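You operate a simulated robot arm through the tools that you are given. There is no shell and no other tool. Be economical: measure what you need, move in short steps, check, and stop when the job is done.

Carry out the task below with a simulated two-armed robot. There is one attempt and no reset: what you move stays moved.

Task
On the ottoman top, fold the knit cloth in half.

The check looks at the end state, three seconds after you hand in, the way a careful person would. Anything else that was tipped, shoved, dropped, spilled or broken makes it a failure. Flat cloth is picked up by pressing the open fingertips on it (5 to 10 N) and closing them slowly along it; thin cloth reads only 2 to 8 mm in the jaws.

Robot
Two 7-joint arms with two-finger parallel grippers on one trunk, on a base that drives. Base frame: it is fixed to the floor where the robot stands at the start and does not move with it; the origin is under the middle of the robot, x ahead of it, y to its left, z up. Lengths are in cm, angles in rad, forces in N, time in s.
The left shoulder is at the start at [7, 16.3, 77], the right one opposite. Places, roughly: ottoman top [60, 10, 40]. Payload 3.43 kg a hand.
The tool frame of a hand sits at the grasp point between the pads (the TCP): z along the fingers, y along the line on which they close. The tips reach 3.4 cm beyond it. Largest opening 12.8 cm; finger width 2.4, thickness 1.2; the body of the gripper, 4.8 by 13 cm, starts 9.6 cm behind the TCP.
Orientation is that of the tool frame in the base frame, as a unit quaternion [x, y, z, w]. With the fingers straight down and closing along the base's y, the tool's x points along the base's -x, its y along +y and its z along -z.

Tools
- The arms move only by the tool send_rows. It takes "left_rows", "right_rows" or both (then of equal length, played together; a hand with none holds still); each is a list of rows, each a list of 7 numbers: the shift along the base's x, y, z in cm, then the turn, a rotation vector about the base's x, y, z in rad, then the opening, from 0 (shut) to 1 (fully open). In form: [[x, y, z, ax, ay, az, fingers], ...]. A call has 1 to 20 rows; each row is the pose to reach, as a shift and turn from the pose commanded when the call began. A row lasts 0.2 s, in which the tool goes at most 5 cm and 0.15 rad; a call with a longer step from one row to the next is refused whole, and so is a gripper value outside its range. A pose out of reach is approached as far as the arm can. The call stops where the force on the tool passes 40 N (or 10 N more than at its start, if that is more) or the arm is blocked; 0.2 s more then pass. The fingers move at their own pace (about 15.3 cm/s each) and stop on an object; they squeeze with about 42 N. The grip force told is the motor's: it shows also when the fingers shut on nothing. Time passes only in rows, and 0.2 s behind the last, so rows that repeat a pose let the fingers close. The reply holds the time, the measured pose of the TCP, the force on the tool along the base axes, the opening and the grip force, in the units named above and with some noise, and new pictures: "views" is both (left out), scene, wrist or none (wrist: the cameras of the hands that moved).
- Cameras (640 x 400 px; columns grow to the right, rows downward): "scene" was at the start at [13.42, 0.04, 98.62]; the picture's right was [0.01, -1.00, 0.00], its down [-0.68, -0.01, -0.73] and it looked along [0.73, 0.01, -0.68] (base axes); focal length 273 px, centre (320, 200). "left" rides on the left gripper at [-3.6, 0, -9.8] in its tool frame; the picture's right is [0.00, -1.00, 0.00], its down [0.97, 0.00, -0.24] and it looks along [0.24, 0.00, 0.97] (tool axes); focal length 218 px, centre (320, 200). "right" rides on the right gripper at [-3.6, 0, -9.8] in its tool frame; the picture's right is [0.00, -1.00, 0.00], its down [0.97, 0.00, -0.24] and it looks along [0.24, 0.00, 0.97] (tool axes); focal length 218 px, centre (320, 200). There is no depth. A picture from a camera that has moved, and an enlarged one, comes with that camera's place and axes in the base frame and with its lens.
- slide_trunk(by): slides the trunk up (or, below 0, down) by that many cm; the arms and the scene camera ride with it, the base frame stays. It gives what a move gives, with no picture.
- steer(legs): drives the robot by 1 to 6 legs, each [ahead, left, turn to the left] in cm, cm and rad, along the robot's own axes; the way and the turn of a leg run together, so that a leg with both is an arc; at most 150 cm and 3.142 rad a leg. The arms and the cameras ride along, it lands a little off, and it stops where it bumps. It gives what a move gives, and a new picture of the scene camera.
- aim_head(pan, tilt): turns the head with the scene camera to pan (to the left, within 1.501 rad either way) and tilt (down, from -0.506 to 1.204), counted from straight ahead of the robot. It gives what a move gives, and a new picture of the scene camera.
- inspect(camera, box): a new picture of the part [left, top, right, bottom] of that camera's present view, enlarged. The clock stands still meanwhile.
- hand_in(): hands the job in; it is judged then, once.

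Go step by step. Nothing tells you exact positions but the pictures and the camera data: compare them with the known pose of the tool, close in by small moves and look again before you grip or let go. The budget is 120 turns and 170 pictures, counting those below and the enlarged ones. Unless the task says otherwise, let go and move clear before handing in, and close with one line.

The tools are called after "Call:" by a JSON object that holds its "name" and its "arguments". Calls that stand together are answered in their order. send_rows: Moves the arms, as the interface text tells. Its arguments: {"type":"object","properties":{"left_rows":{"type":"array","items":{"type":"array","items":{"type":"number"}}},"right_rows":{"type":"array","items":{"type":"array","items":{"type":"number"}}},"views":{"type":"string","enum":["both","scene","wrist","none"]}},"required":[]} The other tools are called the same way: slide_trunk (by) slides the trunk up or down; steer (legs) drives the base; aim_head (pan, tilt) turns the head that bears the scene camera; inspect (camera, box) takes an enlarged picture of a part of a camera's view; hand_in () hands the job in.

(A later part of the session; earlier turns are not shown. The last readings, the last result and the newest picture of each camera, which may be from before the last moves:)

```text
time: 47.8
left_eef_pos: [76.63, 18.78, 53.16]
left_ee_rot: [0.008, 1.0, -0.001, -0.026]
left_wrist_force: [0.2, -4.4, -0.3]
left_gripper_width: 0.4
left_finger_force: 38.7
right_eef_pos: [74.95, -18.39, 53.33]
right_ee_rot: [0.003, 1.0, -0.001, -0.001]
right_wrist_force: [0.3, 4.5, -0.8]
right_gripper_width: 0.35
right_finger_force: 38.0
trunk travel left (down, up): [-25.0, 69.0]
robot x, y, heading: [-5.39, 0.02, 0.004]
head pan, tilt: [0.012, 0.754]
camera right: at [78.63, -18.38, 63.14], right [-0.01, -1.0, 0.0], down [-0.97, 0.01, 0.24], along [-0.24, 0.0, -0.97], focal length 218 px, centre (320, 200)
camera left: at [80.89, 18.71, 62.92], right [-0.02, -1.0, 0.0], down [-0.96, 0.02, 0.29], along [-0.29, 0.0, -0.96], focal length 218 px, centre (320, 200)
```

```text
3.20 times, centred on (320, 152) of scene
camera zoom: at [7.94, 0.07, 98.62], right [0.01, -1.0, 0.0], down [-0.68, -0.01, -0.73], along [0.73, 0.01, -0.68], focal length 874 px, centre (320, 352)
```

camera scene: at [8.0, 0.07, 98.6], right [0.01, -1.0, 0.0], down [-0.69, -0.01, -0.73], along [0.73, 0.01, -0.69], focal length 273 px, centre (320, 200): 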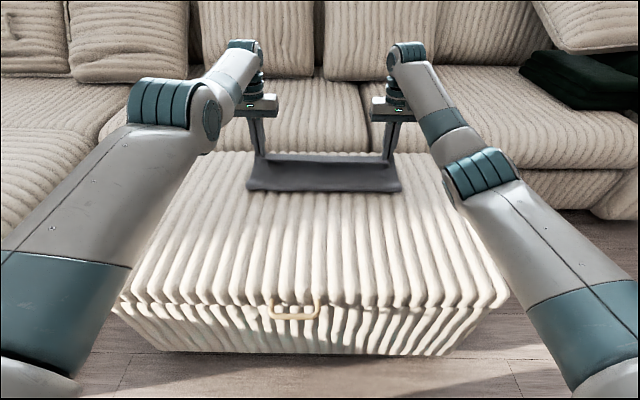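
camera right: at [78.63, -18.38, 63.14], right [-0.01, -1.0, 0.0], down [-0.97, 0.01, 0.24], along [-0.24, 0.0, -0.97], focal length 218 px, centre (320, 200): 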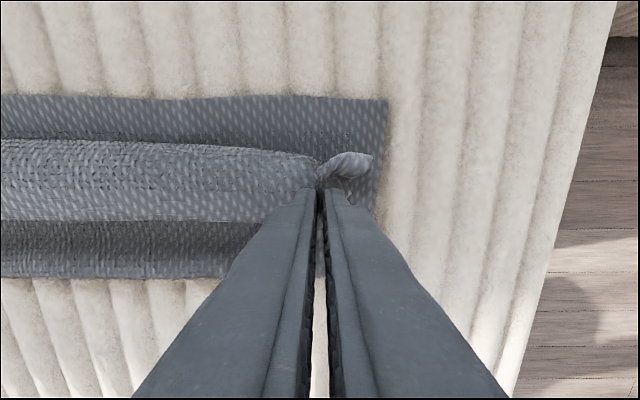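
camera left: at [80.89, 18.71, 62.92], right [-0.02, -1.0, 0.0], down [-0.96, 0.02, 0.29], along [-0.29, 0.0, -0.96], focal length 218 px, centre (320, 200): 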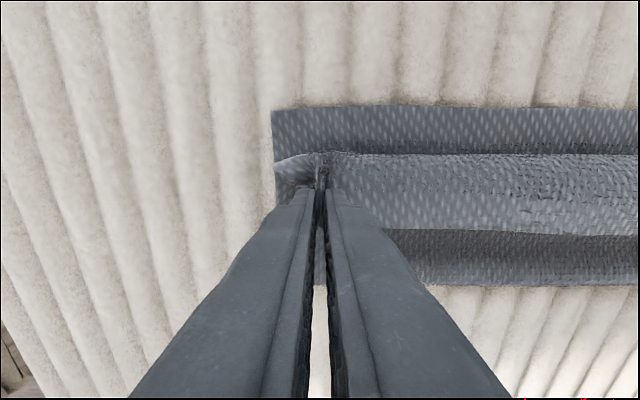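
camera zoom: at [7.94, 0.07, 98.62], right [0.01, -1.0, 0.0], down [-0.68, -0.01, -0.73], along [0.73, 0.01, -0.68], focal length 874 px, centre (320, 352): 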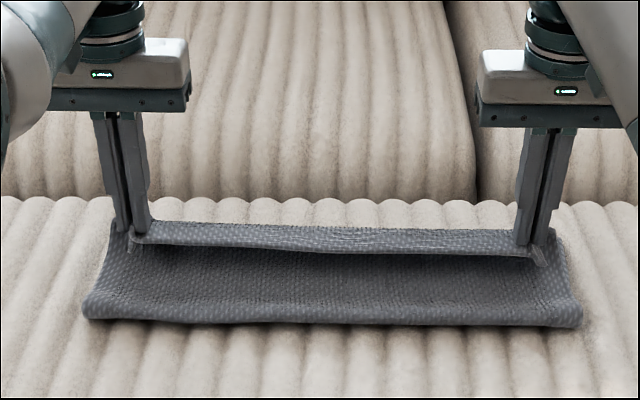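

The crease is at about 67, giving near-correct halves. I'll lower the grips close to the lower layer, release gently, rise and look.

Call:
{"name": "send_rows", "arguments": {"left_rows": [[0, 0, -1, 0, 0, 0, 0], [0, 0, -2, 0, 0, 0, 0], [0, 0, -2.8, 0, 0, 0, 0], [0, 0, -2.8, 0, 0, 0, 0.05], [0, 0, -2.8, 0, 0, 0, 0.12], [0, 0, -2.8, 0, 0, 0, 0.18], [0, 0, -2.8, 0, 0, 0, 0.18], [0, 0, -1, 0, 0, 0, 0.18], [0, 0, 1.5, 0, 0, 0, 0.18], [0, 0, 4, 0, 0, 0, 0.18]], "right_rows": [[0, 0, -1, 0, 0, 0, 0], [0, 0, -2, 0, 0, 0, 0], [0, 0, -2.8, 0, 0, 0, 0], [0, 0, -2.8, 0, 0, 0, 0.05], [0, 0, -2.8, 0, 0, 0, 0.12], [0, 0, -2.8, 0, 0, 0, 0.18], [0, 0, -2.8, 0, 0, 0, 0.18], [0, 0, -1, 0, 0, 0, 0.18], [0, 0, 1.5, 0, 0, 0, 0.18], [0, 0, 4, 0, 0, 0, 0.18]], "views": "wrist"}}

Call:
{"name": "inspect", "arguments": {"camera": "scene", "box": [220, 90, 420, 215]}}

```text
time: 50.0
left_eef_pos: [76.68, 18.81, 57.28]
left_ee_rot: [0.008, 1.0, -0.001, -0.026]
left_wrist_force: [0.0, -0.1, -0.5]
left_gripper_width: 2.29
left_finger_force: 0.1
right_eef_pos: [74.96, -18.42, 57.35]
right_ee_rot: [0.003, 1.0, -0.001, -0.002]
right_wrist_force: [0.6, -0.4, 0.7]
right_gripper_width: 2.29
right_finger_force: 0.1
trunk travel left (down, up): [-25.0, 69.0]
robot x, y, heading: [-5.54, 0.28, 0.003]
head pan, tilt: [0.012, 0.754]
camera right: at [78.64, -18.42, 67.19], right [-0.01, -1.0, 0.0], down [-0.97, 0.01, 0.24], along [-0.24, 0.0, -0.97], focal length 218 px, centre (320, 200)
camera left: at [80.88, 18.78, 66.97], right [-0.02, -1.0, 0.0], down [-0.96, 0.02, 0.29], along [-0.29, 0.0, -0.96], focal length 218 px, centre (320, 200)
```

right: 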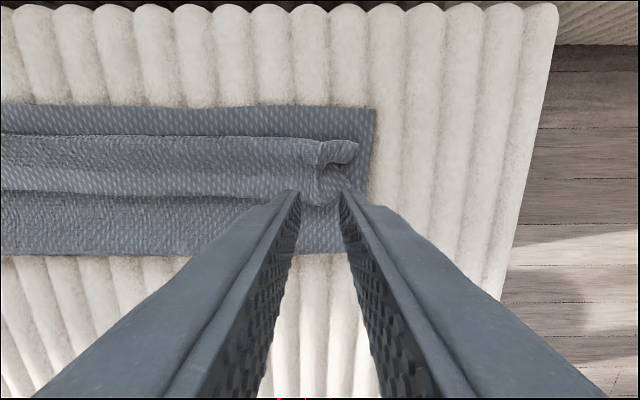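
left: 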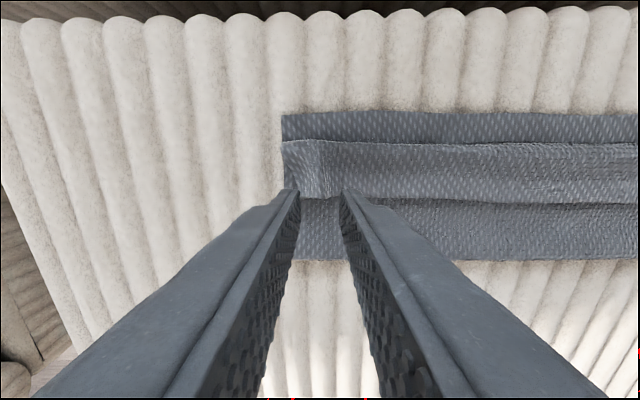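

```text
3.20 times, centred on (320, 152) of scene
camera zoom: at [7.88, 0.08, 98.62], right [0.01, -1.0, 0.0], down [-0.68, -0.01, -0.73], along [0.73, 0.01, -0.68], focal length 874 px, centre (320, 352)
```

zoom: 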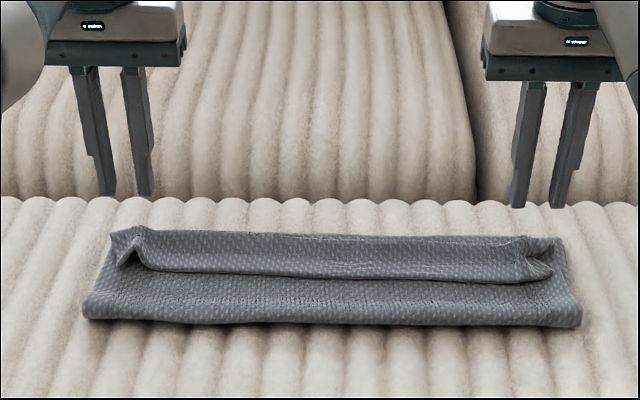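

The top layer landed with its last ~5.5 cm turned back, and the little rucks I had pinched still stand up at its edge. I'll look closely, planning to pinch those rucks right at the hem and carry the flap forward.

Call:
{"name": "inspect", "arguments": {"camera": "right", "box": [240, 80, 400, 280]}}

Call:
{"name": "inspect", "arguments": {"camera": "left", "box": [240, 80, 400, 280]}}

```text
2.00 times, centred on (320, 180) of right
camera zoom: at [78.64, -18.42, 67.19], right [-0.01, -1.0, 0.0], down [-0.97, 0.01, 0.24], along [-0.24, 0.0, -0.97], focal length 436 px, centre (320, 240)
```

zoom: 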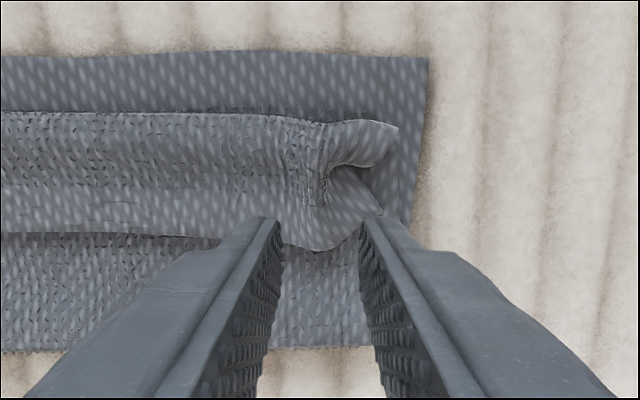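

```text
2.00 times, centred on (320, 180) of left
camera zoom: at [80.88, 18.78, 66.97], right [-0.02, -1.0, 0.0], down [-0.96, 0.02, 0.29], along [-0.29, 0.0, -0.96], focal length 436 px, centre (320, 240)
```

zoom: 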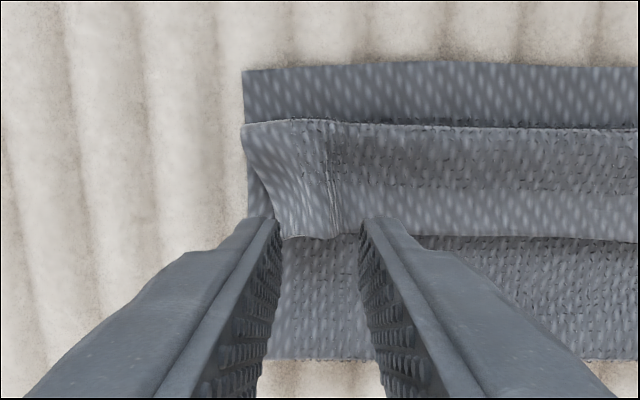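

The fingers straddle both rucks. I'll back up 1.8 cm so only the hem is under them, then lower to light contact.

Call:
{"name": "steer", "arguments": {"legs": [[-1.8, 0, 0]]}}

Call:
{"name": "send_rows", "arguments": {"left_rows": [[0, 0, -2.5, 0, 0, 0, 0.22], [0, 0, -5, 0, 0, 0, 0.22], [0, 0, -6.5, 0, 0, 0, 0.22], [0, 0, -7.3, 0, 0, 0, 0.22]], "right_rows": [[0, 0, -2.5, 0, 0, 0, 0.22], [0, 0, -5, 0, 0, 0, 0.22], [0, 0, -6.5, 0, 0, 0, 0.22], [0, 0, -7.3, 0, 0, 0, 0.22]], "views": "wrist"}}

```text
time: 50.7
left_eef_pos: [74.91, 18.97, 57.2]
left_ee_rot: [0.009, 1.0, 0.0, -0.026]
left_wrist_force: [0.5, -0.9, 0.5]
left_gripper_width: 2.3
left_finger_force: 0.1
right_eef_pos: [73.14, -18.38, 57.44]
right_ee_rot: [0.004, 1.0, -0.001, -0.001]
right_wrist_force: [-0.6, -0.3, -0.7]
right_gripper_width: 2.31
right_finger_force: 0.0
trunk travel left (down, up): [-25.0, 69.0]
robot x, y, heading: [-7.5, -0.29, -0.001]
head pan, tilt: [0.012, 0.754]
camera scene: at [6.06, 0.07, 98.63], right [0.01, -1.0, 0.0], down [-0.68, -0.01, -0.73], along [0.73, 0.01, -0.68], focal length 273 px, centre (320, 200)
```

scene: 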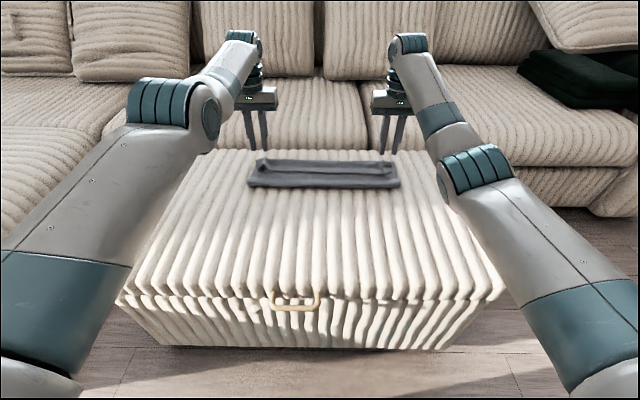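

```text
time: 51.7
left_eef_pos: [74.85, 18.94, 49.82]
left_ee_rot: [0.008, 1.0, 0.0, -0.026]
left_wrist_force: [-0.1, 0.6, 0.2]
left_gripper_width: 2.81
left_finger_force: 0.0
right_eef_pos: [73.12, -18.46, 50.07]
right_ee_rot: [0.004, 1.0, -0.002, -0.002]
right_wrist_force: [0.2, 0.0, 0.7]
right_gripper_width: 2.82
right_finger_force: 0.0
trunk travel left (down, up): [-25.0, 69.0]
robot x, y, heading: [-7.4, -0.27, 0.001]
head pan, tilt: [0.012, 0.754]
camera right: at [76.9, -18.46, 59.87], right [-0.01, -1.0, 0.0], down [-0.97, 0.01, 0.24], along [-0.24, 0.0, -0.97], focal length 218 px, centre (320, 200)
camera left: at [79.06, 18.77, 59.59], right [-0.02, -1.0, 0.0], down [-0.96, 0.02, 0.29], along [-0.29, 0.0, -0.96], focal length 218 px, centre (320, 200)
```

right: 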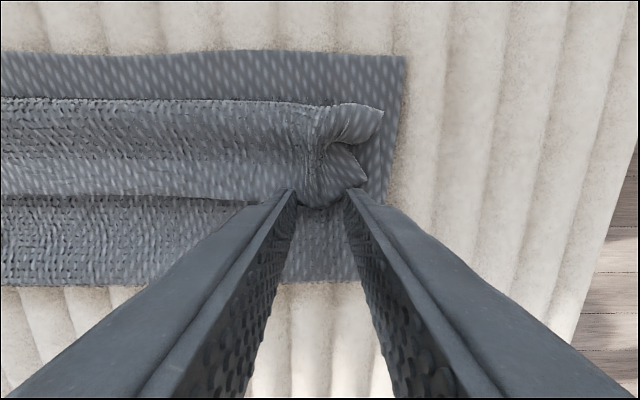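
left: 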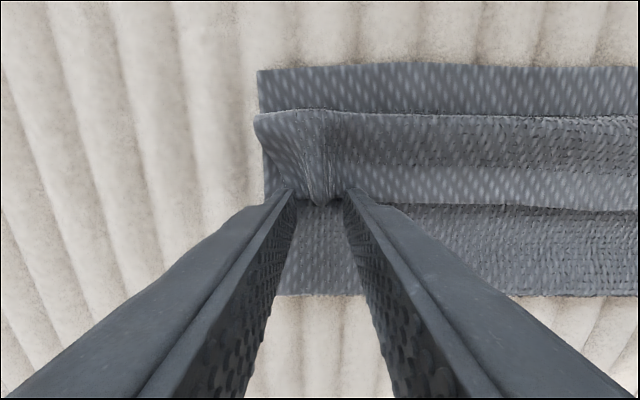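

The rucks stand between the fingers with about 1 cm of hem inside. I'll lower a touch more and close slowly.

Call:
{"name": "send_rows", "arguments": {"left_rows": [[0, 0, -0.3, 0, 0, 0, 0.22], [0, 0, -0.5, 0, 0, 0, 0.22], [0, 0, -0.5, 0, 0, 0, 0.18], [0, 0, -0.5, 0, 0, 0, 0.14], [0, 0, -0.5, 0, 0, 0, 0.1], [0, 0, -0.5, 0, 0, 0, 0.06], [0, 0, -0.5, 0, 0, 0, 0.03], [0, 0, -0.5, 0, 0, 0, 0], [0, 0, -0.5, 0, 0, 0, 0], [0, 0, -0.5, 0, 0, 0, 0]], "right_rows": [[0, 0, -0.3, 0, 0, 0, 0.22], [0, 0, -0.6, 0, 0, 0, 0.22], [0, 0, -0.6, 0, 0, 0, 0.18], [0, 0, -0.6, 0, 0, 0, 0.14], [0, 0, -0.6, 0, 0, 0, 0.1], [0, 0, -0.6, 0, 0, 0, 0.06], [0, 0, -0.6, 0, 0, 0, 0.03], [0, 0, -0.6, 0, 0, 0, 0], [0, 0, -0.6, 0, 0, 0, 0], [0, 0, -0.6, 0, 0, 0, 0]], "views": "wrist"}}

```text
time: 53.9
left_eef_pos: [74.87, 18.86, 49.53]
left_ee_rot: [0.009, 1.0, -0.001, -0.027]
left_wrist_force: [0.0, -6.2, 4.1]
left_gripper_width: 0.37
left_finger_force: 38.3
right_eef_pos: [73.25, -18.47, 49.46]
right_ee_rot: [0.004, 1.0, -0.001, -0.001]
right_wrist_force: [0.4, 6.9, 2.7]
right_gripper_width: 0.39
right_finger_force: 38.3
trunk travel left (down, up): [-25.0, 69.0]
robot x, y, heading: [-7.31, 0.15, -0.002]
head pan, tilt: [0.012, 0.754]
camera right: at [76.85, -18.43, 59.33], right [-0.01, -1.0, 0.0], down [-0.97, 0.01, 0.24], along [-0.24, 0.0, -0.97], focal length 218 px, centre (320, 200)
camera left: at [79.05, 18.75, 59.19], right [-0.02, -1.0, 0.0], down [-0.96, 0.02, 0.29], along [-0.29, 0.0, -0.96], focal length 218 px, centre (320, 200)
```

right: 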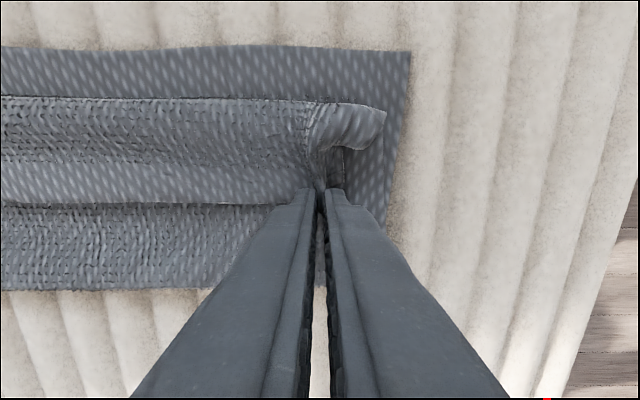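
left: 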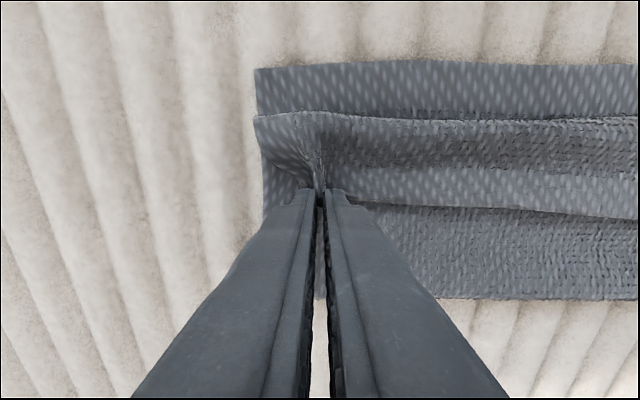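

Both hems are pinched right at the edge (3.7 and 3.9 mm). I'll lift, go back once more to set the crease, and do a lower pass.

Call:
{"name": "send_rows", "arguments": {"left_rows": [[0, 0, 1.5, 0, 0, 0, 0], [0, 0, 4, 0, 0, 0, 0], [0, 0, 7, 0, 0, 0, 0]], "right_rows": [[0, 0, 1.5, 0, 0, 0, 0], [0, 0, 4, 0, 0, 0, 0], [0, 0, 7, 0, 0, 0, 0]], "views": "none"}}

Call:
{"name": "steer", "arguments": {"legs": [[-20, 0, 0]]}}

Call:
{"name": "send_rows", "arguments": {"left_rows": [[0, 0, -1.5, 0, 0, 0, 0], [0, 0, -3, 0, 0, 0, 0], [0, 0, -4.5, 0, 0, 0, 0]], "right_rows": [[0, 0, -1.5, 0, 0, 0, 0], [0, 0, -3, 0, 0, 0, 0], [0, 0, -4.5, 0, 0, 0, 0]], "views": "wrist"}}

Call:
{"name": "inspect", "arguments": {"camera": "scene", "box": [220, 60, 420, 185]}}

```text
time: 54.7
left_eef_pos: [74.89, 18.92, 56.55]
left_ee_rot: [0.009, 1.0, 0.0, -0.025]
left_wrist_force: [0.0, -6.2, -0.8]
left_gripper_width: 0.36
left_finger_force: 38.1
right_eef_pos: [73.22, -18.48, 56.4]
right_ee_rot: [0.004, 1.0, -0.002, -0.002]
right_wrist_force: [-0.3, 4.2, 0.0]
right_gripper_width: 0.36
right_finger_force: 38.1
trunk travel left (down, up): [-25.0, 69.0]
robot x, y, heading: [-7.47, -0.06, 0.001]
head pan, tilt: [0.012, 0.754]
```

```text
time: 56.3
left_eef_pos: [54.83, 18.74, 56.51]
left_ee_rot: [0.009, 1.0, 0.0, -0.026]
left_wrist_force: [0.2, -4.6, 0.6]
left_gripper_width: 0.37
left_finger_force: 38.3
right_eef_pos: [53.11, -18.57, 56.44]
right_ee_rot: [0.003, 1.0, -0.002, 0.0]
right_wrist_force: [-0.5, 4.3, 0.3]
right_gripper_width: 0.37
right_finger_force: 38.0
trunk travel left (down, up): [-25.0, 69.0]
robot x, y, heading: [-27.26, -0.07, 0.0]
head pan, tilt: [0.012, 0.754]
camera scene: at [-14.02, 0.04, 98.63], right [0.01, -1.0, 0.0], down [-0.68, -0.01, -0.73], along [0.73, 0.01, -0.68], focal length 273 px, centre (320, 200)
```

scene: 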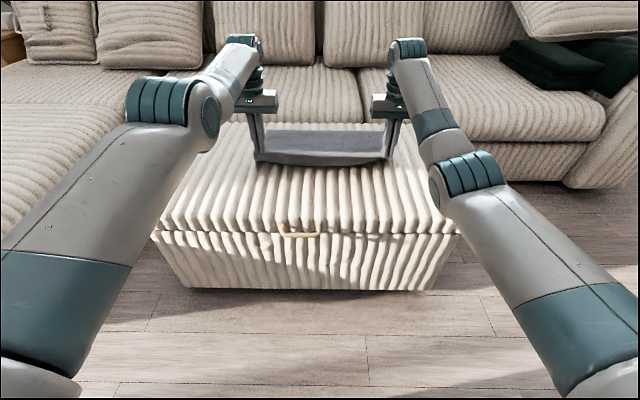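

```text
time: 57.1
left_eef_pos: [54.83, 18.73, 51.79]
left_ee_rot: [0.009, 1.0, -0.001, -0.027]
left_wrist_force: [0.0, -4.3, -0.1]
left_gripper_width: 0.33
left_finger_force: 38.0
right_eef_pos: [53.26, -18.46, 51.76]
right_ee_rot: [0.004, 1.0, -0.002, -0.002]
right_wrist_force: [-0.3, 5.0, -0.2]
right_gripper_width: 0.38
right_finger_force: 38.1
trunk travel left (down, up): [-25.0, 69.0]
robot x, y, heading: [-27.67, -0.09, 0.004]
head pan, tilt: [0.012, 0.754]
camera right: at [56.76, -18.44, 61.68], right [-0.01, -1.0, 0.0], down [-0.97, 0.01, 0.24], along [-0.24, 0.0, -0.97], focal length 218 px, centre (320, 200)
camera left: at [58.99, 18.7, 61.64], right [-0.02, -1.0, 0.0], down [-0.96, 0.02, 0.29], along [-0.29, 0.0, -0.96], focal length 218 px, centre (320, 200)
```

right: 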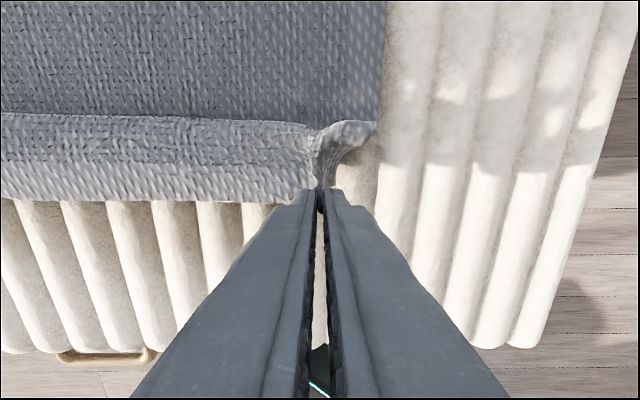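
left: 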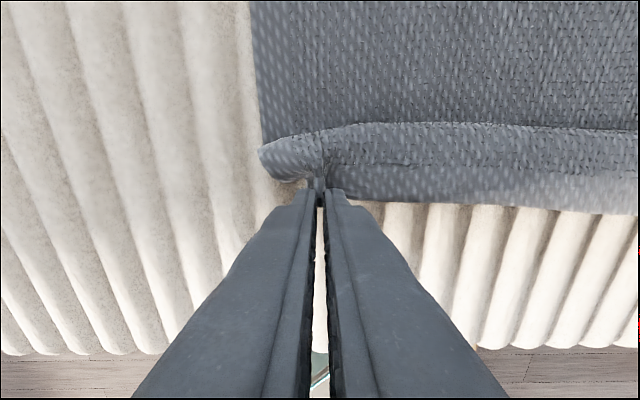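

```text
3.20 times, centred on (320, 122) of scene
camera zoom: at [-13.93, 0.04, 98.61], right [0.01, -1.0, 0.0], down [-0.68, -0.01, -0.73], along [0.73, 0.01, -0.68], focal length 874 px, centre (320, 448)
```

zoom: 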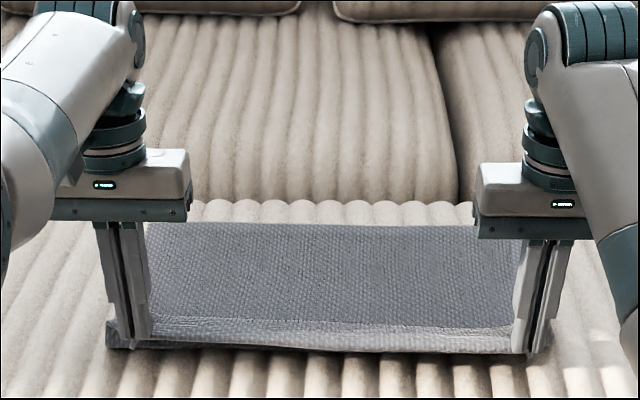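

The lower layer is flat again with only a small curl at the hem. I'll drive forward at this low height.

Call:
{"name": "steer", "arguments": {"legs": [[18, 0, 0]]}}

Call:
{"name": "inspect", "arguments": {"camera": "scene", "box": [220, 80, 420, 205]}}

```text
time: 58.6
left_eef_pos: [72.77, 18.86, 51.85]
left_ee_rot: [0.008, 1.0, -0.001, -0.027]
left_wrist_force: [0.8, -4.9, 0.0]
left_gripper_width: 0.36
left_finger_force: 38.3
right_eef_pos: [70.97, -18.33, 51.83]
right_ee_rot: [0.003, 1.0, -0.001, -0.002]
right_wrist_force: [-0.2, 4.3, 0.7]
right_gripper_width: 0.36
right_finger_force: 38.0
trunk travel left (down, up): [-25.0, 69.0]
robot x, y, heading: [-9.07, -0.2, -0.001]
head pan, tilt: [0.012, 0.754]
camera scene: at [4.05, 0.07, 98.6], right [0.01, -1.0, 0.0], down [-0.69, -0.01, -0.73], along [0.73, 0.01, -0.69], focal length 273 px, centre (320, 200)
```

scene: 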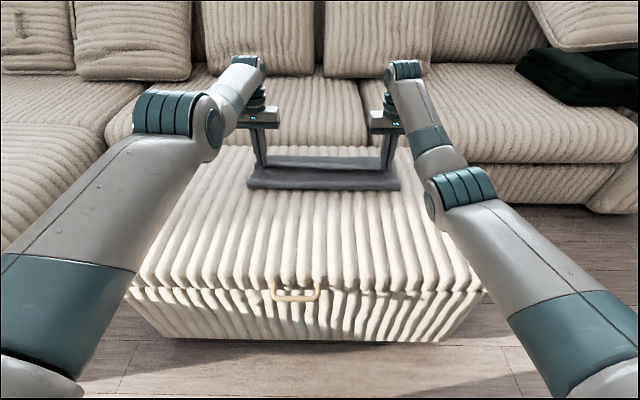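

```text
3.20 times, centred on (320, 142) of scene
camera zoom: at [4.05, 0.07, 98.6], right [0.01, -1.0, 0.0], down [-0.69, -0.01, -0.73], along [0.73, 0.01, -0.69], focal length 874 px, centre (320, 384)
```

zoom: 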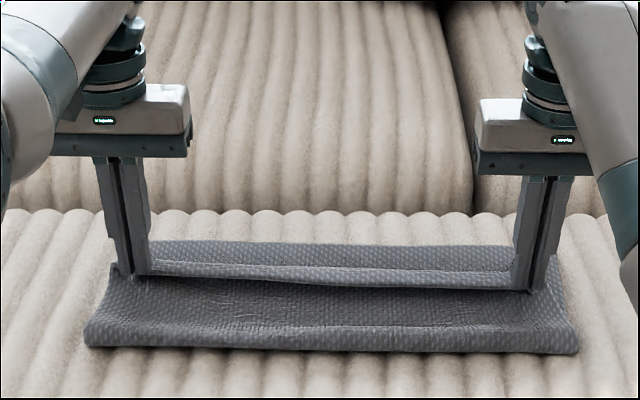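

Call:
{"name": "steer", "arguments": {"legs": [[5, 0, 0]]}}

Call:
{"name": "inspect", "arguments": {"camera": "scene", "box": [220, 90, 420, 215]}}

Call:
{"name": "send_rows", "arguments": {"left_rows": [[0, 0, 0, 0, 0, 0, 0]], "right_rows": [[0, 0, 0, 0, 0, 0, 0]], "views": "wrist"}}

```text
time: 59.6
left_eef_pos: [77.74, 18.92, 51.92]
left_ee_rot: [0.009, 1.0, 0.0, -0.027]
left_wrist_force: [0.9, -4.9, -0.6]
left_gripper_width: 0.36
left_finger_force: 37.9
right_eef_pos: [76.01, -18.47, 51.81]
right_ee_rot: [0.002, 1.0, -0.001, -0.002]
right_wrist_force: [0.1, 4.5, 0.6]
right_gripper_width: 0.39
right_finger_force: 38.5
trunk travel left (down, up): [-25.0, 69.0]
robot x, y, heading: [-4.67, -0.32, 0.003]
head pan, tilt: [0.012, 0.754]
camera scene: at [9.04, 0.09, 98.6], right [0.02, -1.0, 0.0], down [-0.69, -0.01, -0.73], along [0.73, 0.01, -0.69], focal length 273 px, centre (320, 200)
```

scene: 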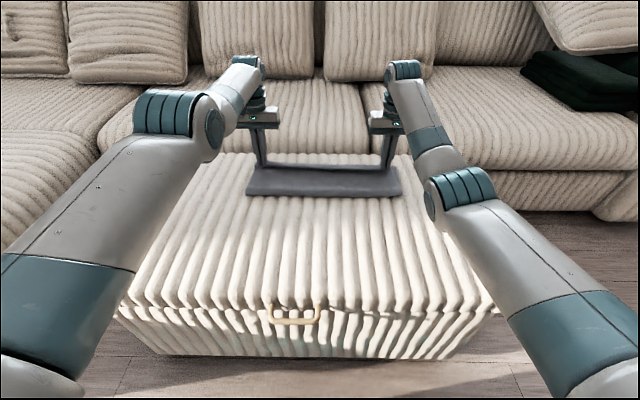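

```text
3.20 times, centred on (320, 152) of scene
camera zoom: at [9.04, 0.09, 98.6], right [0.02, -1.0, 0.0], down [-0.69, -0.01, -0.73], along [0.73, 0.01, -0.69], focal length 874 px, centre (320, 352)
```

zoom: 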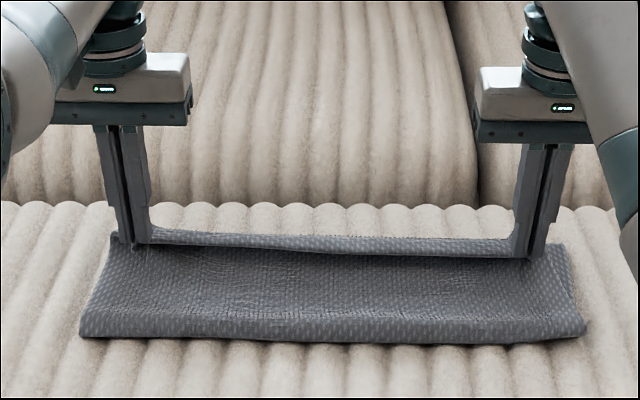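

```text
time: 60.0
left_eef_pos: [77.57, 18.92, 51.89]
left_ee_rot: [0.009, 1.0, -0.001, -0.027]
left_wrist_force: [-0.3, -4.1, -0.1]
left_gripper_width: 0.37
left_finger_force: 37.9
right_eef_pos: [76.03, -18.29, 51.9]
right_ee_rot: [0.004, 1.0, -0.001, -0.002]
right_wrist_force: [0.7, 3.8, -0.8]
right_gripper_width: 0.37
right_finger_force: 38.3
trunk travel left (down, up): [-25.0, 69.0]
robot x, y, heading: [-4.39, 0.27, -0.001]
head pan, tilt: [0.012, 0.754]
camera right: at [79.69, -18.28, 61.7], right [-0.01, -1.0, 0.0], down [-0.97, 0.01, 0.24], along [-0.24, 0.0, -0.97], focal length 218 px, centre (320, 200)
camera left: at [81.89, 18.74, 61.65], right [-0.02, -1.0, 0.0], down [-0.96, 0.02, 0.29], along [-0.29, 0.0, -0.96], focal length 218 px, centre (320, 200)
```

right: 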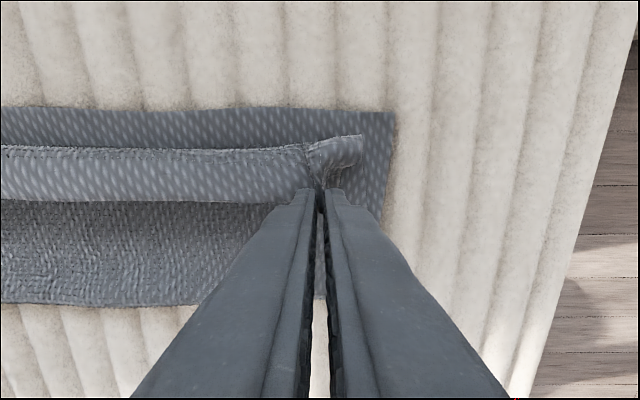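
left: 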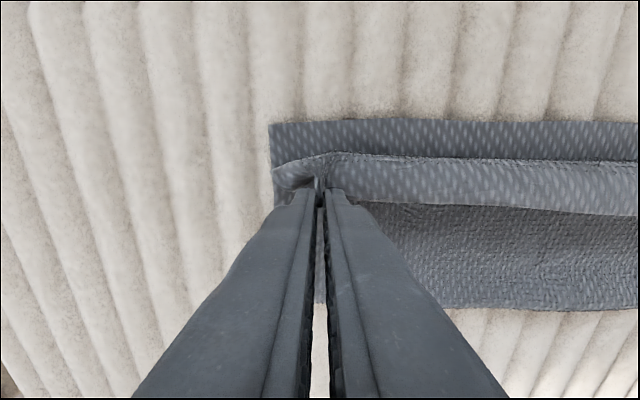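

The crease is at about 66.5 and the projected edge overlap is within about 1 cm. I'll go forward 4 cm to unroll most of the turned-back hem.

Call:
{"name": "steer", "arguments": {"legs": [[4, 0, 0]]}}

Call:
{"name": "send_rows", "arguments": {"left_rows": [[0, 0, 0, 0, 0, 0, 0]], "right_rows": [[0, 0, 0, 0, 0, 0, 0]], "views": "wrist"}}

Call:
{"name": "inspect", "arguments": {"camera": "scene", "box": [220, 100, 420, 225]}}

```text
time: 60.9
left_eef_pos: [81.82, 18.84, 51.87]
left_ee_rot: [0.009, 1.0, -0.001, -0.026]
left_wrist_force: [-0.7, -3.7, -0.2]
left_gripper_width: 0.35
left_finger_force: 37.8
right_eef_pos: [79.99, -18.37, 51.75]
right_ee_rot: [0.002, 1.0, -0.002, -0.003]
right_wrist_force: [0.3, 4.9, -0.5]
right_gripper_width: 0.38
right_finger_force: 38.3
trunk travel left (down, up): [-25.0, 69.0]
robot x, y, heading: [-0.42, 0.16, 0.005]
head pan, tilt: [0.012, 0.754]
camera scene: at [13.05, 0.09, 98.59], right [0.01, -1.0, 0.0], down [-0.69, -0.01, -0.73], along [0.73, 0.01, -0.69], focal length 273 px, centre (320, 200)
```

scene: 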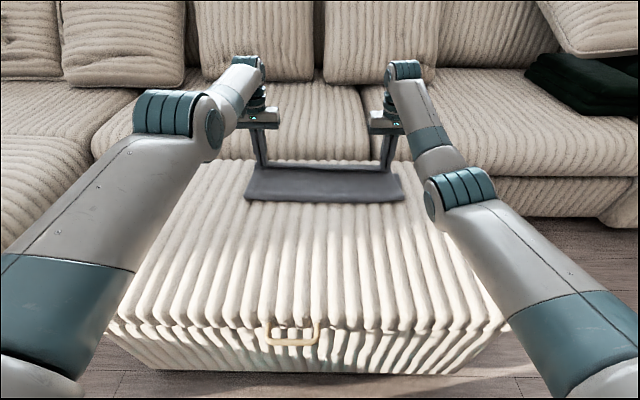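

```text
time: 61.2
left_eef_pos: [81.78, 18.85, 51.82]
left_ee_rot: [0.009, 1.0, 0.0, -0.027]
left_wrist_force: [-0.4, -3.4, 0.2]
left_gripper_width: 0.36
left_finger_force: 37.9
right_eef_pos: [79.91, -18.38, 51.78]
right_ee_rot: [0.002, 1.0, -0.001, -0.001]
right_wrist_force: [0.0, 3.6, -0.7]
right_gripper_width: 0.39
right_finger_force: 38.6
trunk travel left (down, up): [-25.0, 69.0]
robot x, y, heading: [-0.7, 0.23, 0.004]
head pan, tilt: [0.012, 0.754]
camera right: at [83.69, -18.28, 61.68], right [-0.01, -1.0, 0.0], down [-0.97, 0.01, 0.24], along [-0.24, 0.0, -0.97], focal length 218 px, centre (320, 200)
camera left: at [85.9, 18.72, 61.63], right [-0.02, -1.0, 0.0], down [-0.96, 0.02, 0.29], along [-0.29, 0.0, -0.96], focal length 218 px, centre (320, 200)
```

right: 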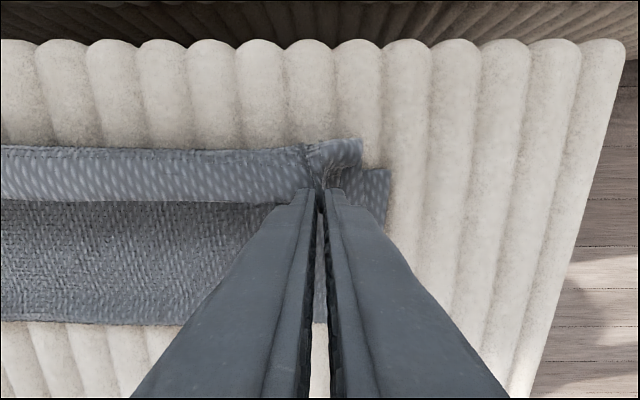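
left: 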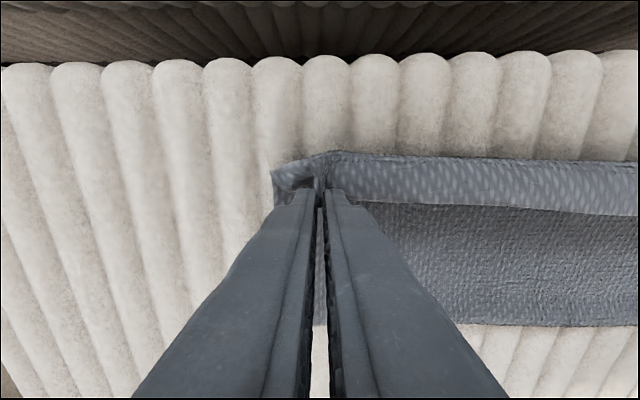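

```text
3.20 times, centred on (320, 162) of scene
camera zoom: at [12.99, 0.09, 98.61], right [0.01, -1.0, 0.0], down [-0.68, -0.01, -0.73], along [0.73, 0.01, -0.68], focal length 874 px, centre (320, 320)
```

zoom: 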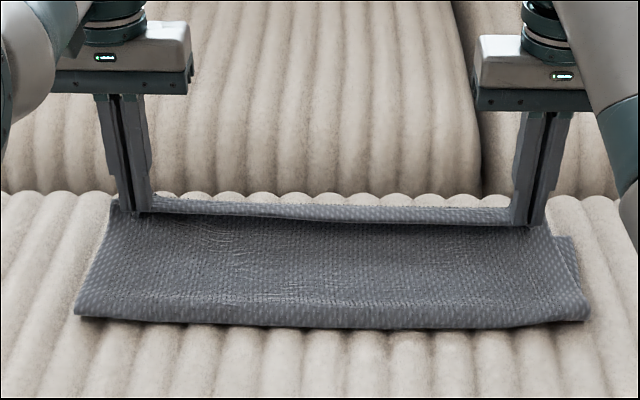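

Going further just dragged the crease to ~69, so the previous position was the right one. I'll go back and repeat the low pass, stopping about where the crease was 66.5.

Call:
{"name": "send_rows", "arguments": {"left_rows": [[0, 0, 1.5, 0, 0, 0, 0], [0, 0, 4, 0, 0, 0, 0]], "right_rows": [[0, 0, 1.5, 0, 0, 0, 0], [0, 0, 4, 0, 0, 0, 0]], "views": "none"}}

Call:
{"name": "steer", "arguments": {"legs": [[-28, 0, 0]]}}

Call:
{"name": "send_rows", "arguments": {"left_rows": [[0, 0, -1.5, 0, 0, 0, 0], [0, 0, -3, 0, 0, 0, 0], [0, 0, -4.5, 0, 0, 0, 0]], "right_rows": [[0, 0, -1.5, 0, 0, 0, 0], [0, 0, -3, 0, 0, 0, 0], [0, 0, -4.5, 0, 0, 0, 0]], "views": "none"}}

Call:
{"name": "inspect", "arguments": {"camera": "scene", "box": [220, 60, 420, 185]}}

```text
time: 61.9
left_eef_pos: [81.75, 18.92, 56.07]
left_ee_rot: [0.008, 1.0, -0.001, -0.028]
left_wrist_force: [1.2, -3.6, 0.6]
left_gripper_width: 0.38
left_finger_force: 37.9
right_eef_pos: [80.0, -18.36, 55.87]
right_ee_rot: [0.003, 1.0, 0.0, -0.002]
right_wrist_force: [-0.3, 5.0, 0.0]
right_gripper_width: 0.36
right_finger_force: 38.5
trunk travel left (down, up): [-25.0, 69.0]
robot x, y, heading: [-0.59, -0.06, 0.0]
head pan, tilt: [0.012, 0.754]
```

```text
time: 63.8
left_eef_pos: [53.9, 19.09, 55.95]
left_ee_rot: [0.007, 1.0, -0.001, -0.026]
left_wrist_force: [-1.3, -4.7, 0.4]
left_gripper_width: 0.36
left_finger_force: 38.1
right_eef_pos: [52.39, -18.09, 55.85]
right_ee_rot: [0.0, 1.0, -0.001, -0.002]
right_wrist_force: [0.0, 3.8, -0.2]
right_gripper_width: 0.38
right_finger_force: 38.6
trunk travel left (down, up): [-25.0, 69.0]
robot x, y, heading: [-28.06, 0.15, 0.007]
head pan, tilt: [0.012, 0.754]
camera scene: at [-14.83, 0.04, 98.63], right [0.02, -1.0, 0.0], down [-0.68, -0.01, -0.73], along [0.73, 0.01, -0.68], focal length 273 px, centre (320, 200)
```

scene: 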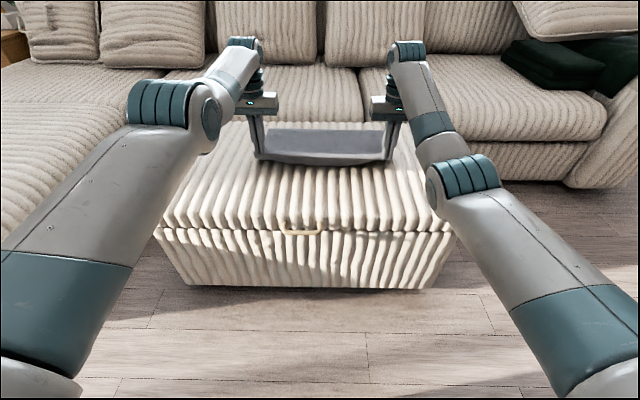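

```text
time: 64.6
left_eef_pos: [53.84, 19.09, 51.43]
left_ee_rot: [0.007, 1.0, -0.001, -0.027]
left_wrist_force: [0.2, -4.0, -0.6]
left_gripper_width: 0.37
left_finger_force: 38.1
right_eef_pos: [52.32, -18.14, 51.31]
right_ee_rot: [0.001, 1.0, -0.001, -0.001]
right_wrist_force: [0.1, 4.4, -0.2]
right_gripper_width: 0.36
right_finger_force: 38.3
trunk travel left (down, up): [-25.0, 69.0]
robot x, y, heading: [-28.31, -0.24, 0.002]
head pan, tilt: [0.012, 0.754]
```

```text
3.20 times, centred on (320, 122) of scene
camera zoom: at [-14.77, 0.04, 98.62], right [0.02, -1.0, 0.0], down [-0.68, -0.01, -0.73], along [0.73, 0.01, -0.68], focal length 874 px, centre (320, 448)
```

zoom: 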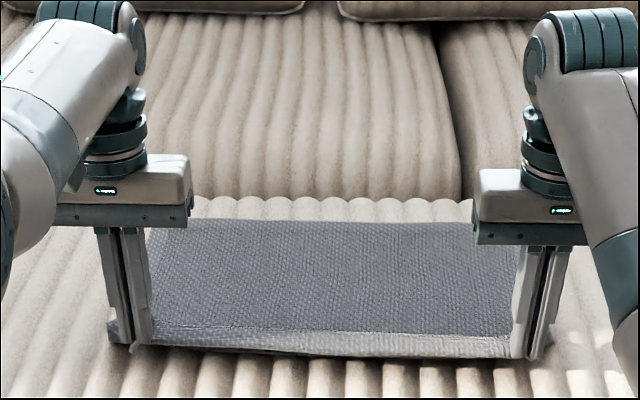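

Call:
{"name": "steer", "arguments": {"legs": [[18, 0, 0], [4.5, 0, 0]]}}

Call:
{"name": "send_rows", "arguments": {"left_rows": [[0, 0, 0, 0, 0, 0, 0]], "right_rows": [[0, 0, 0, 0, 0, 0, 0]], "views": "wrist"}}

Call:
{"name": "inspect", "arguments": {"camera": "scene", "box": [220, 90, 420, 215]}}

```text
time: 66.6
left_eef_pos: [76.5, 19.13, 51.35]
left_ee_rot: [0.007, 1.0, -0.001, -0.027]
left_wrist_force: [-0.1, -4.1, -0.8]
left_gripper_width: 0.35
left_finger_force: 38.5
right_eef_pos: [74.87, -18.22, 51.09]
right_ee_rot: [0.001, 1.0, -0.001, -0.002]
right_wrist_force: [0.0, 5.3, -0.4]
right_gripper_width: 0.36
right_finger_force: 38.4
trunk travel left (down, up): [-25.0, 69.0]
robot x, y, heading: [-5.81, 0.11, 0.007]
head pan, tilt: [0.012, 0.754]
camera scene: at [7.8, 0.16, 98.6], right [0.02, -1.0, 0.0], down [-0.69, -0.01, -0.73], along [0.73, 0.01, -0.69], focal length 273 px, centre (320, 200)
```

scene: 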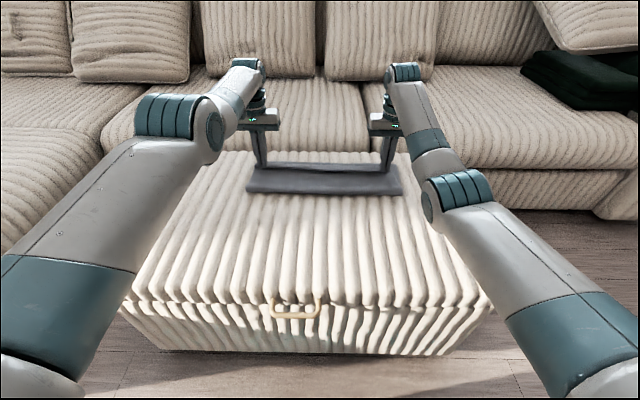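

```text
time: 67.0
left_eef_pos: [76.47, 19.26, 51.31]
left_ee_rot: [0.007, 1.0, -0.001, -0.027]
left_wrist_force: [0.2, -3.3, 0.1]
left_gripper_width: 0.34
left_finger_force: 38.4
right_eef_pos: [74.84, -18.12, 51.26]
right_ee_rot: [0.0, 1.0, -0.002, -0.002]
right_wrist_force: [0.1, 3.5, 0.1]
right_gripper_width: 0.39
right_finger_force: 38.5
trunk travel left (down, up): [-25.0, 69.0]
robot x, y, heading: [-5.43, -0.11, 0.005]
head pan, tilt: [0.012, 0.754]
camera right: at [78.51, -17.99, 61.15], right [0.0, -1.0, 0.0], down [-0.97, 0.0, 0.24], along [-0.24, 0.0, -0.97], focal length 218 px, centre (320, 200)
camera left: at [80.59, 19.07, 61.13], right [-0.01, -1.0, 0.0], down [-0.96, 0.01, 0.29], along [-0.29, 0.0, -0.96], focal length 218 px, centre (320, 200)
```

right: 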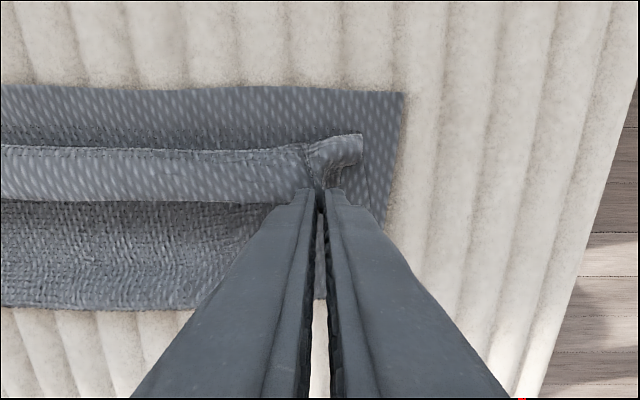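
left: 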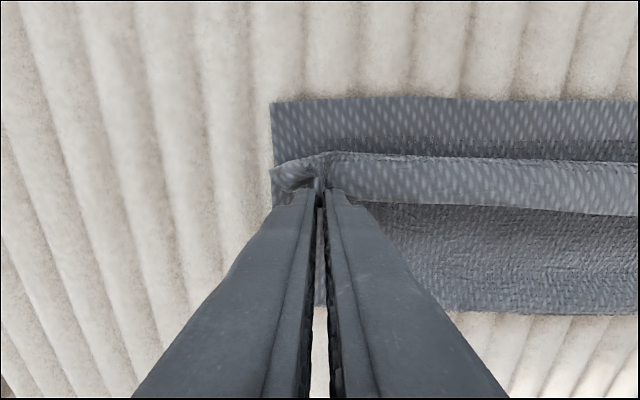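

```text
3.20 times, centred on (320, 152) of scene
camera zoom: at [7.73, 0.16, 98.61], right [0.02, -1.0, 0.0], down [-0.68, -0.01, -0.73], along [0.73, 0.01, -0.68], focal length 874 px, centre (320, 352)
```

zoom: 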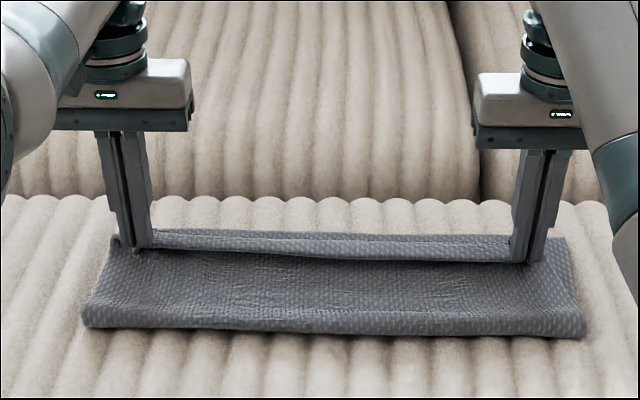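

The crease is near 66.4 and the projected edge about 82.8, which matches the lower layer. I'll release here without pressing down and see how the hem settles.

Call:
{"name": "send_rows", "arguments": {"left_rows": [[0, 0, 0, 0, 0, 0, 0.2], [0, 0, 0, 0, 0, 0, 0.3], [0, 0, 2.5, 0, 0, 0, 0.3], [0, 0, 5.5, 0, 0, 0, 0.3], [0, 0, 5.5, 0, 0, 0, 0]], "right_rows": [[0, 0, 0, 0, 0, 0, 0.2], [0, 0, 0, 0, 0, 0, 0.3], [0, 0, 2.5, 0, 0, 0, 0.3], [0, 0, 5.5, 0, 0, 0, 0.3], [0, 0, 5.5, 0, 0, 0, 0]], "views": "wrist"}}

Call:
{"name": "inspect", "arguments": {"camera": "scene", "box": [220, 90, 420, 215]}}

```text
time: 68.2
left_eef_pos: [76.37, 19.23, 56.92]
left_ee_rot: [0.006, 1.0, -0.001, -0.028]
left_wrist_force: [-0.8, -0.4, 0.0]
left_gripper_width: 0.01
left_finger_force: 33.2
right_eef_pos: [74.81, -18.07, 56.68]
right_ee_rot: [0.001, 1.0, -0.001, -0.003]
right_wrist_force: [0.7, 0.5, -0.2]
right_gripper_width: 0.02
right_finger_force: 32.5
trunk travel left (down, up): [-25.0, 69.0]
robot x, y, heading: [-5.91, -0.05, 0.005]
head pan, tilt: [0.012, 0.754]
camera right: at [78.5, -18.06, 66.58], right [0.0, -1.0, 0.0], down [-0.97, 0.0, 0.24], along [-0.24, 0.0, -0.97], focal length 218 px, centre (320, 200)
camera left: at [80.56, 19.15, 66.6], right [-0.01, -1.0, 0.0], down [-0.96, 0.01, 0.29], along [-0.29, 0.0, -0.96], focal length 218 px, centre (320, 200)
```

right: 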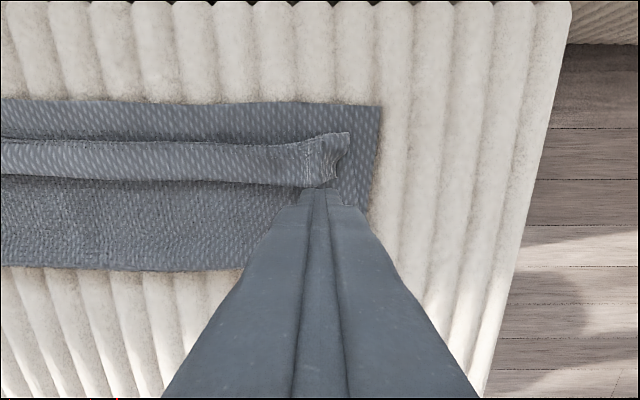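
left: 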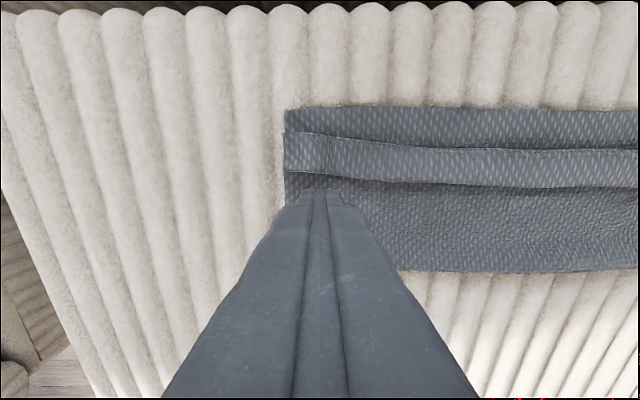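

```text
3.20 times, centred on (320, 152) of scene
camera zoom: at [7.73, 0.16, 98.61], right [0.02, -1.0, 0.0], down [-0.68, -0.01, -0.73], along [0.73, 0.01, -0.68], focal length 874 px, centre (320, 352)
```

zoom: 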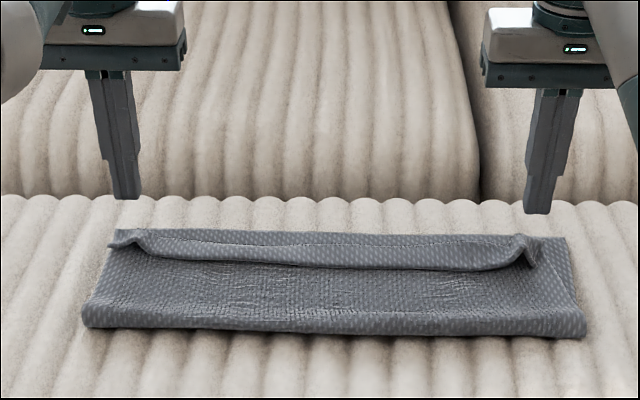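

The crease and lower layer look right, and only a ~4 cm hem is turned back. I'll set the closed fingers behind that hem, lightly above the layer below, and push it forward to flip it open.

Call:
{"name": "steer", "arguments": {"legs": [[-4.5, 0, 0]]}}

Call:
{"name": "send_rows", "arguments": {"left_rows": [[0, -3, 0, 0, 0, 0, 0], [0, -6.5, -2, 0, 0, 0, 0], [0, -6.5, -4.5, 0, 0, 0, 0], [0, -6.5, -6, 0, 0, 0, 0], [0, -6.5, -7.0, 0, 0, 0, 0]], "right_rows": [[0, 3, 0, 0, 0, 0, 0], [0, 6.5, -2, 0, 0, 0, 0], [0, 6.5, -4.5, 0, 0, 0, 0], [0, 6.5, -6, 0, 0, 0, 0], [0, 6.5, -7.0, 0, 0, 0, 0]], "views": "wrist"}}

Call:
{"name": "inspect", "arguments": {"camera": "scene", "box": [220, 80, 420, 205]}}

```text
time: 69.1
left_eef_pos: [71.93, 19.16, 57.07]
left_ee_rot: [0.007, 1.0, -0.001, -0.026]
left_wrist_force: [-1.2, -0.3, 0.3]
left_gripper_width: 0.0
left_finger_force: 33.5
right_eef_pos: [70.41, -18.1, 56.99]
right_ee_rot: [0.001, 1.0, -0.001, -0.001]
right_wrist_force: [-1.3, 0.4, 0.0]
right_gripper_width: 0.0
right_finger_force: 33.4
trunk travel left (down, up): [-25.0, 69.0]
robot x, y, heading: [-10.18, -0.08, 0.001]
head pan, tilt: [0.012, 0.754]
camera scene: at [3.17, 0.13, 98.64], right [0.02, -1.0, 0.0], down [-0.68, -0.01, -0.73], along [0.73, 0.01, -0.68], focal length 273 px, centre (320, 200)
```

scene: 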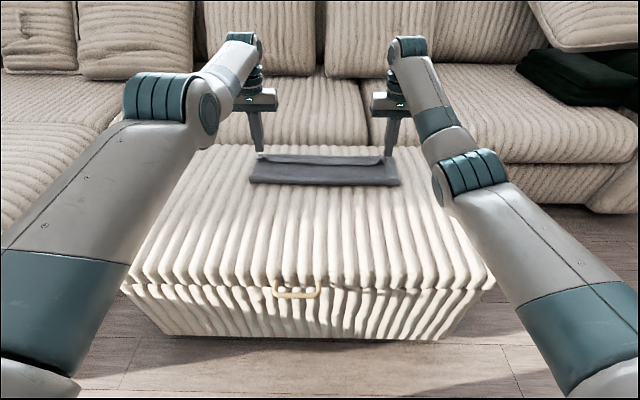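

```text
time: 70.3
left_eef_pos: [71.22, 12.83, 49.89]
left_ee_rot: [0.007, 1.0, -0.001, -0.026]
left_wrist_force: [0.1, 0.1, 0.3]
left_gripper_width: 0.0
left_finger_force: 33.2
left hand out of reach, approached as far as the arm can: row 2, 3, 4, 5
right_eef_pos: [70.35, -11.68, 49.83]
right_ee_rot: [0.002, 1.0, -0.001, 0.0]
right_wrist_force: [-0.6, 0.5, 0.2]
right_gripper_width: 0.02
right_finger_force: 32.9
trunk travel left (down, up): [-25.0, 69.0]
robot x, y, heading: [-10.33, -0.13, 0.006]
head pan, tilt: [0.012, 0.754]
camera right: at [74.01, -11.6, 59.63], right [0.0, -1.0, 0.0], down [-0.97, 0.0, 0.24], along [-0.24, 0.0, -0.97], focal length 218 px, centre (320, 200)
camera left: at [75.4, 12.72, 59.75], right [-0.01, -1.0, 0.0], down [-0.96, 0.01, 0.29], along [-0.29, 0.0, -0.96], focal length 218 px, centre (320, 200)
```

right: 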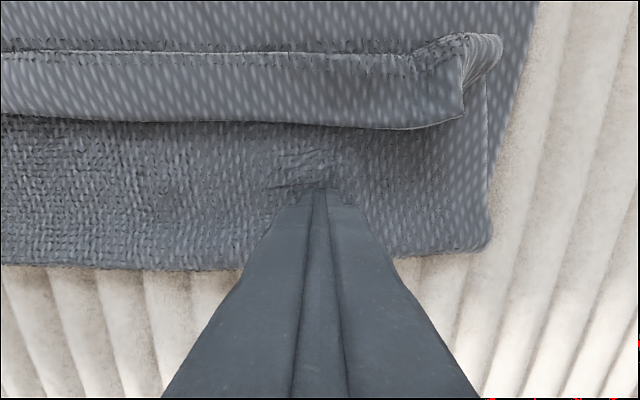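
left: 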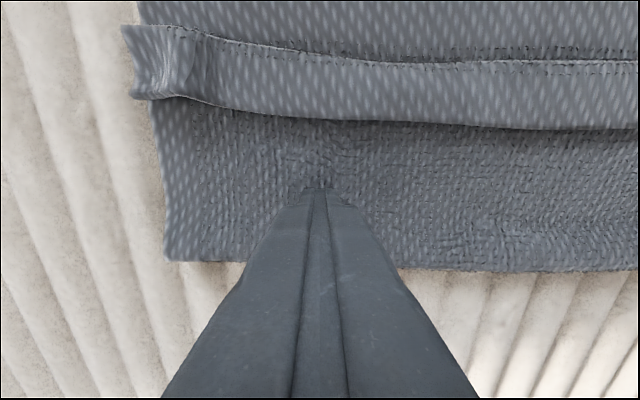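

```text
3.20 times, centred on (320, 142) of scene
camera zoom: at [3.24, 0.13, 98.62], right [0.02, -1.0, 0.0], down [-0.68, -0.01, -0.73], along [0.73, 0.01, -0.68], focal length 874 px, centre (320, 384)
```

zoom: 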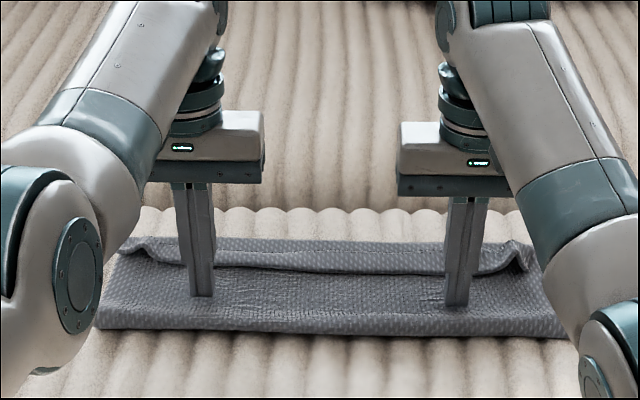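

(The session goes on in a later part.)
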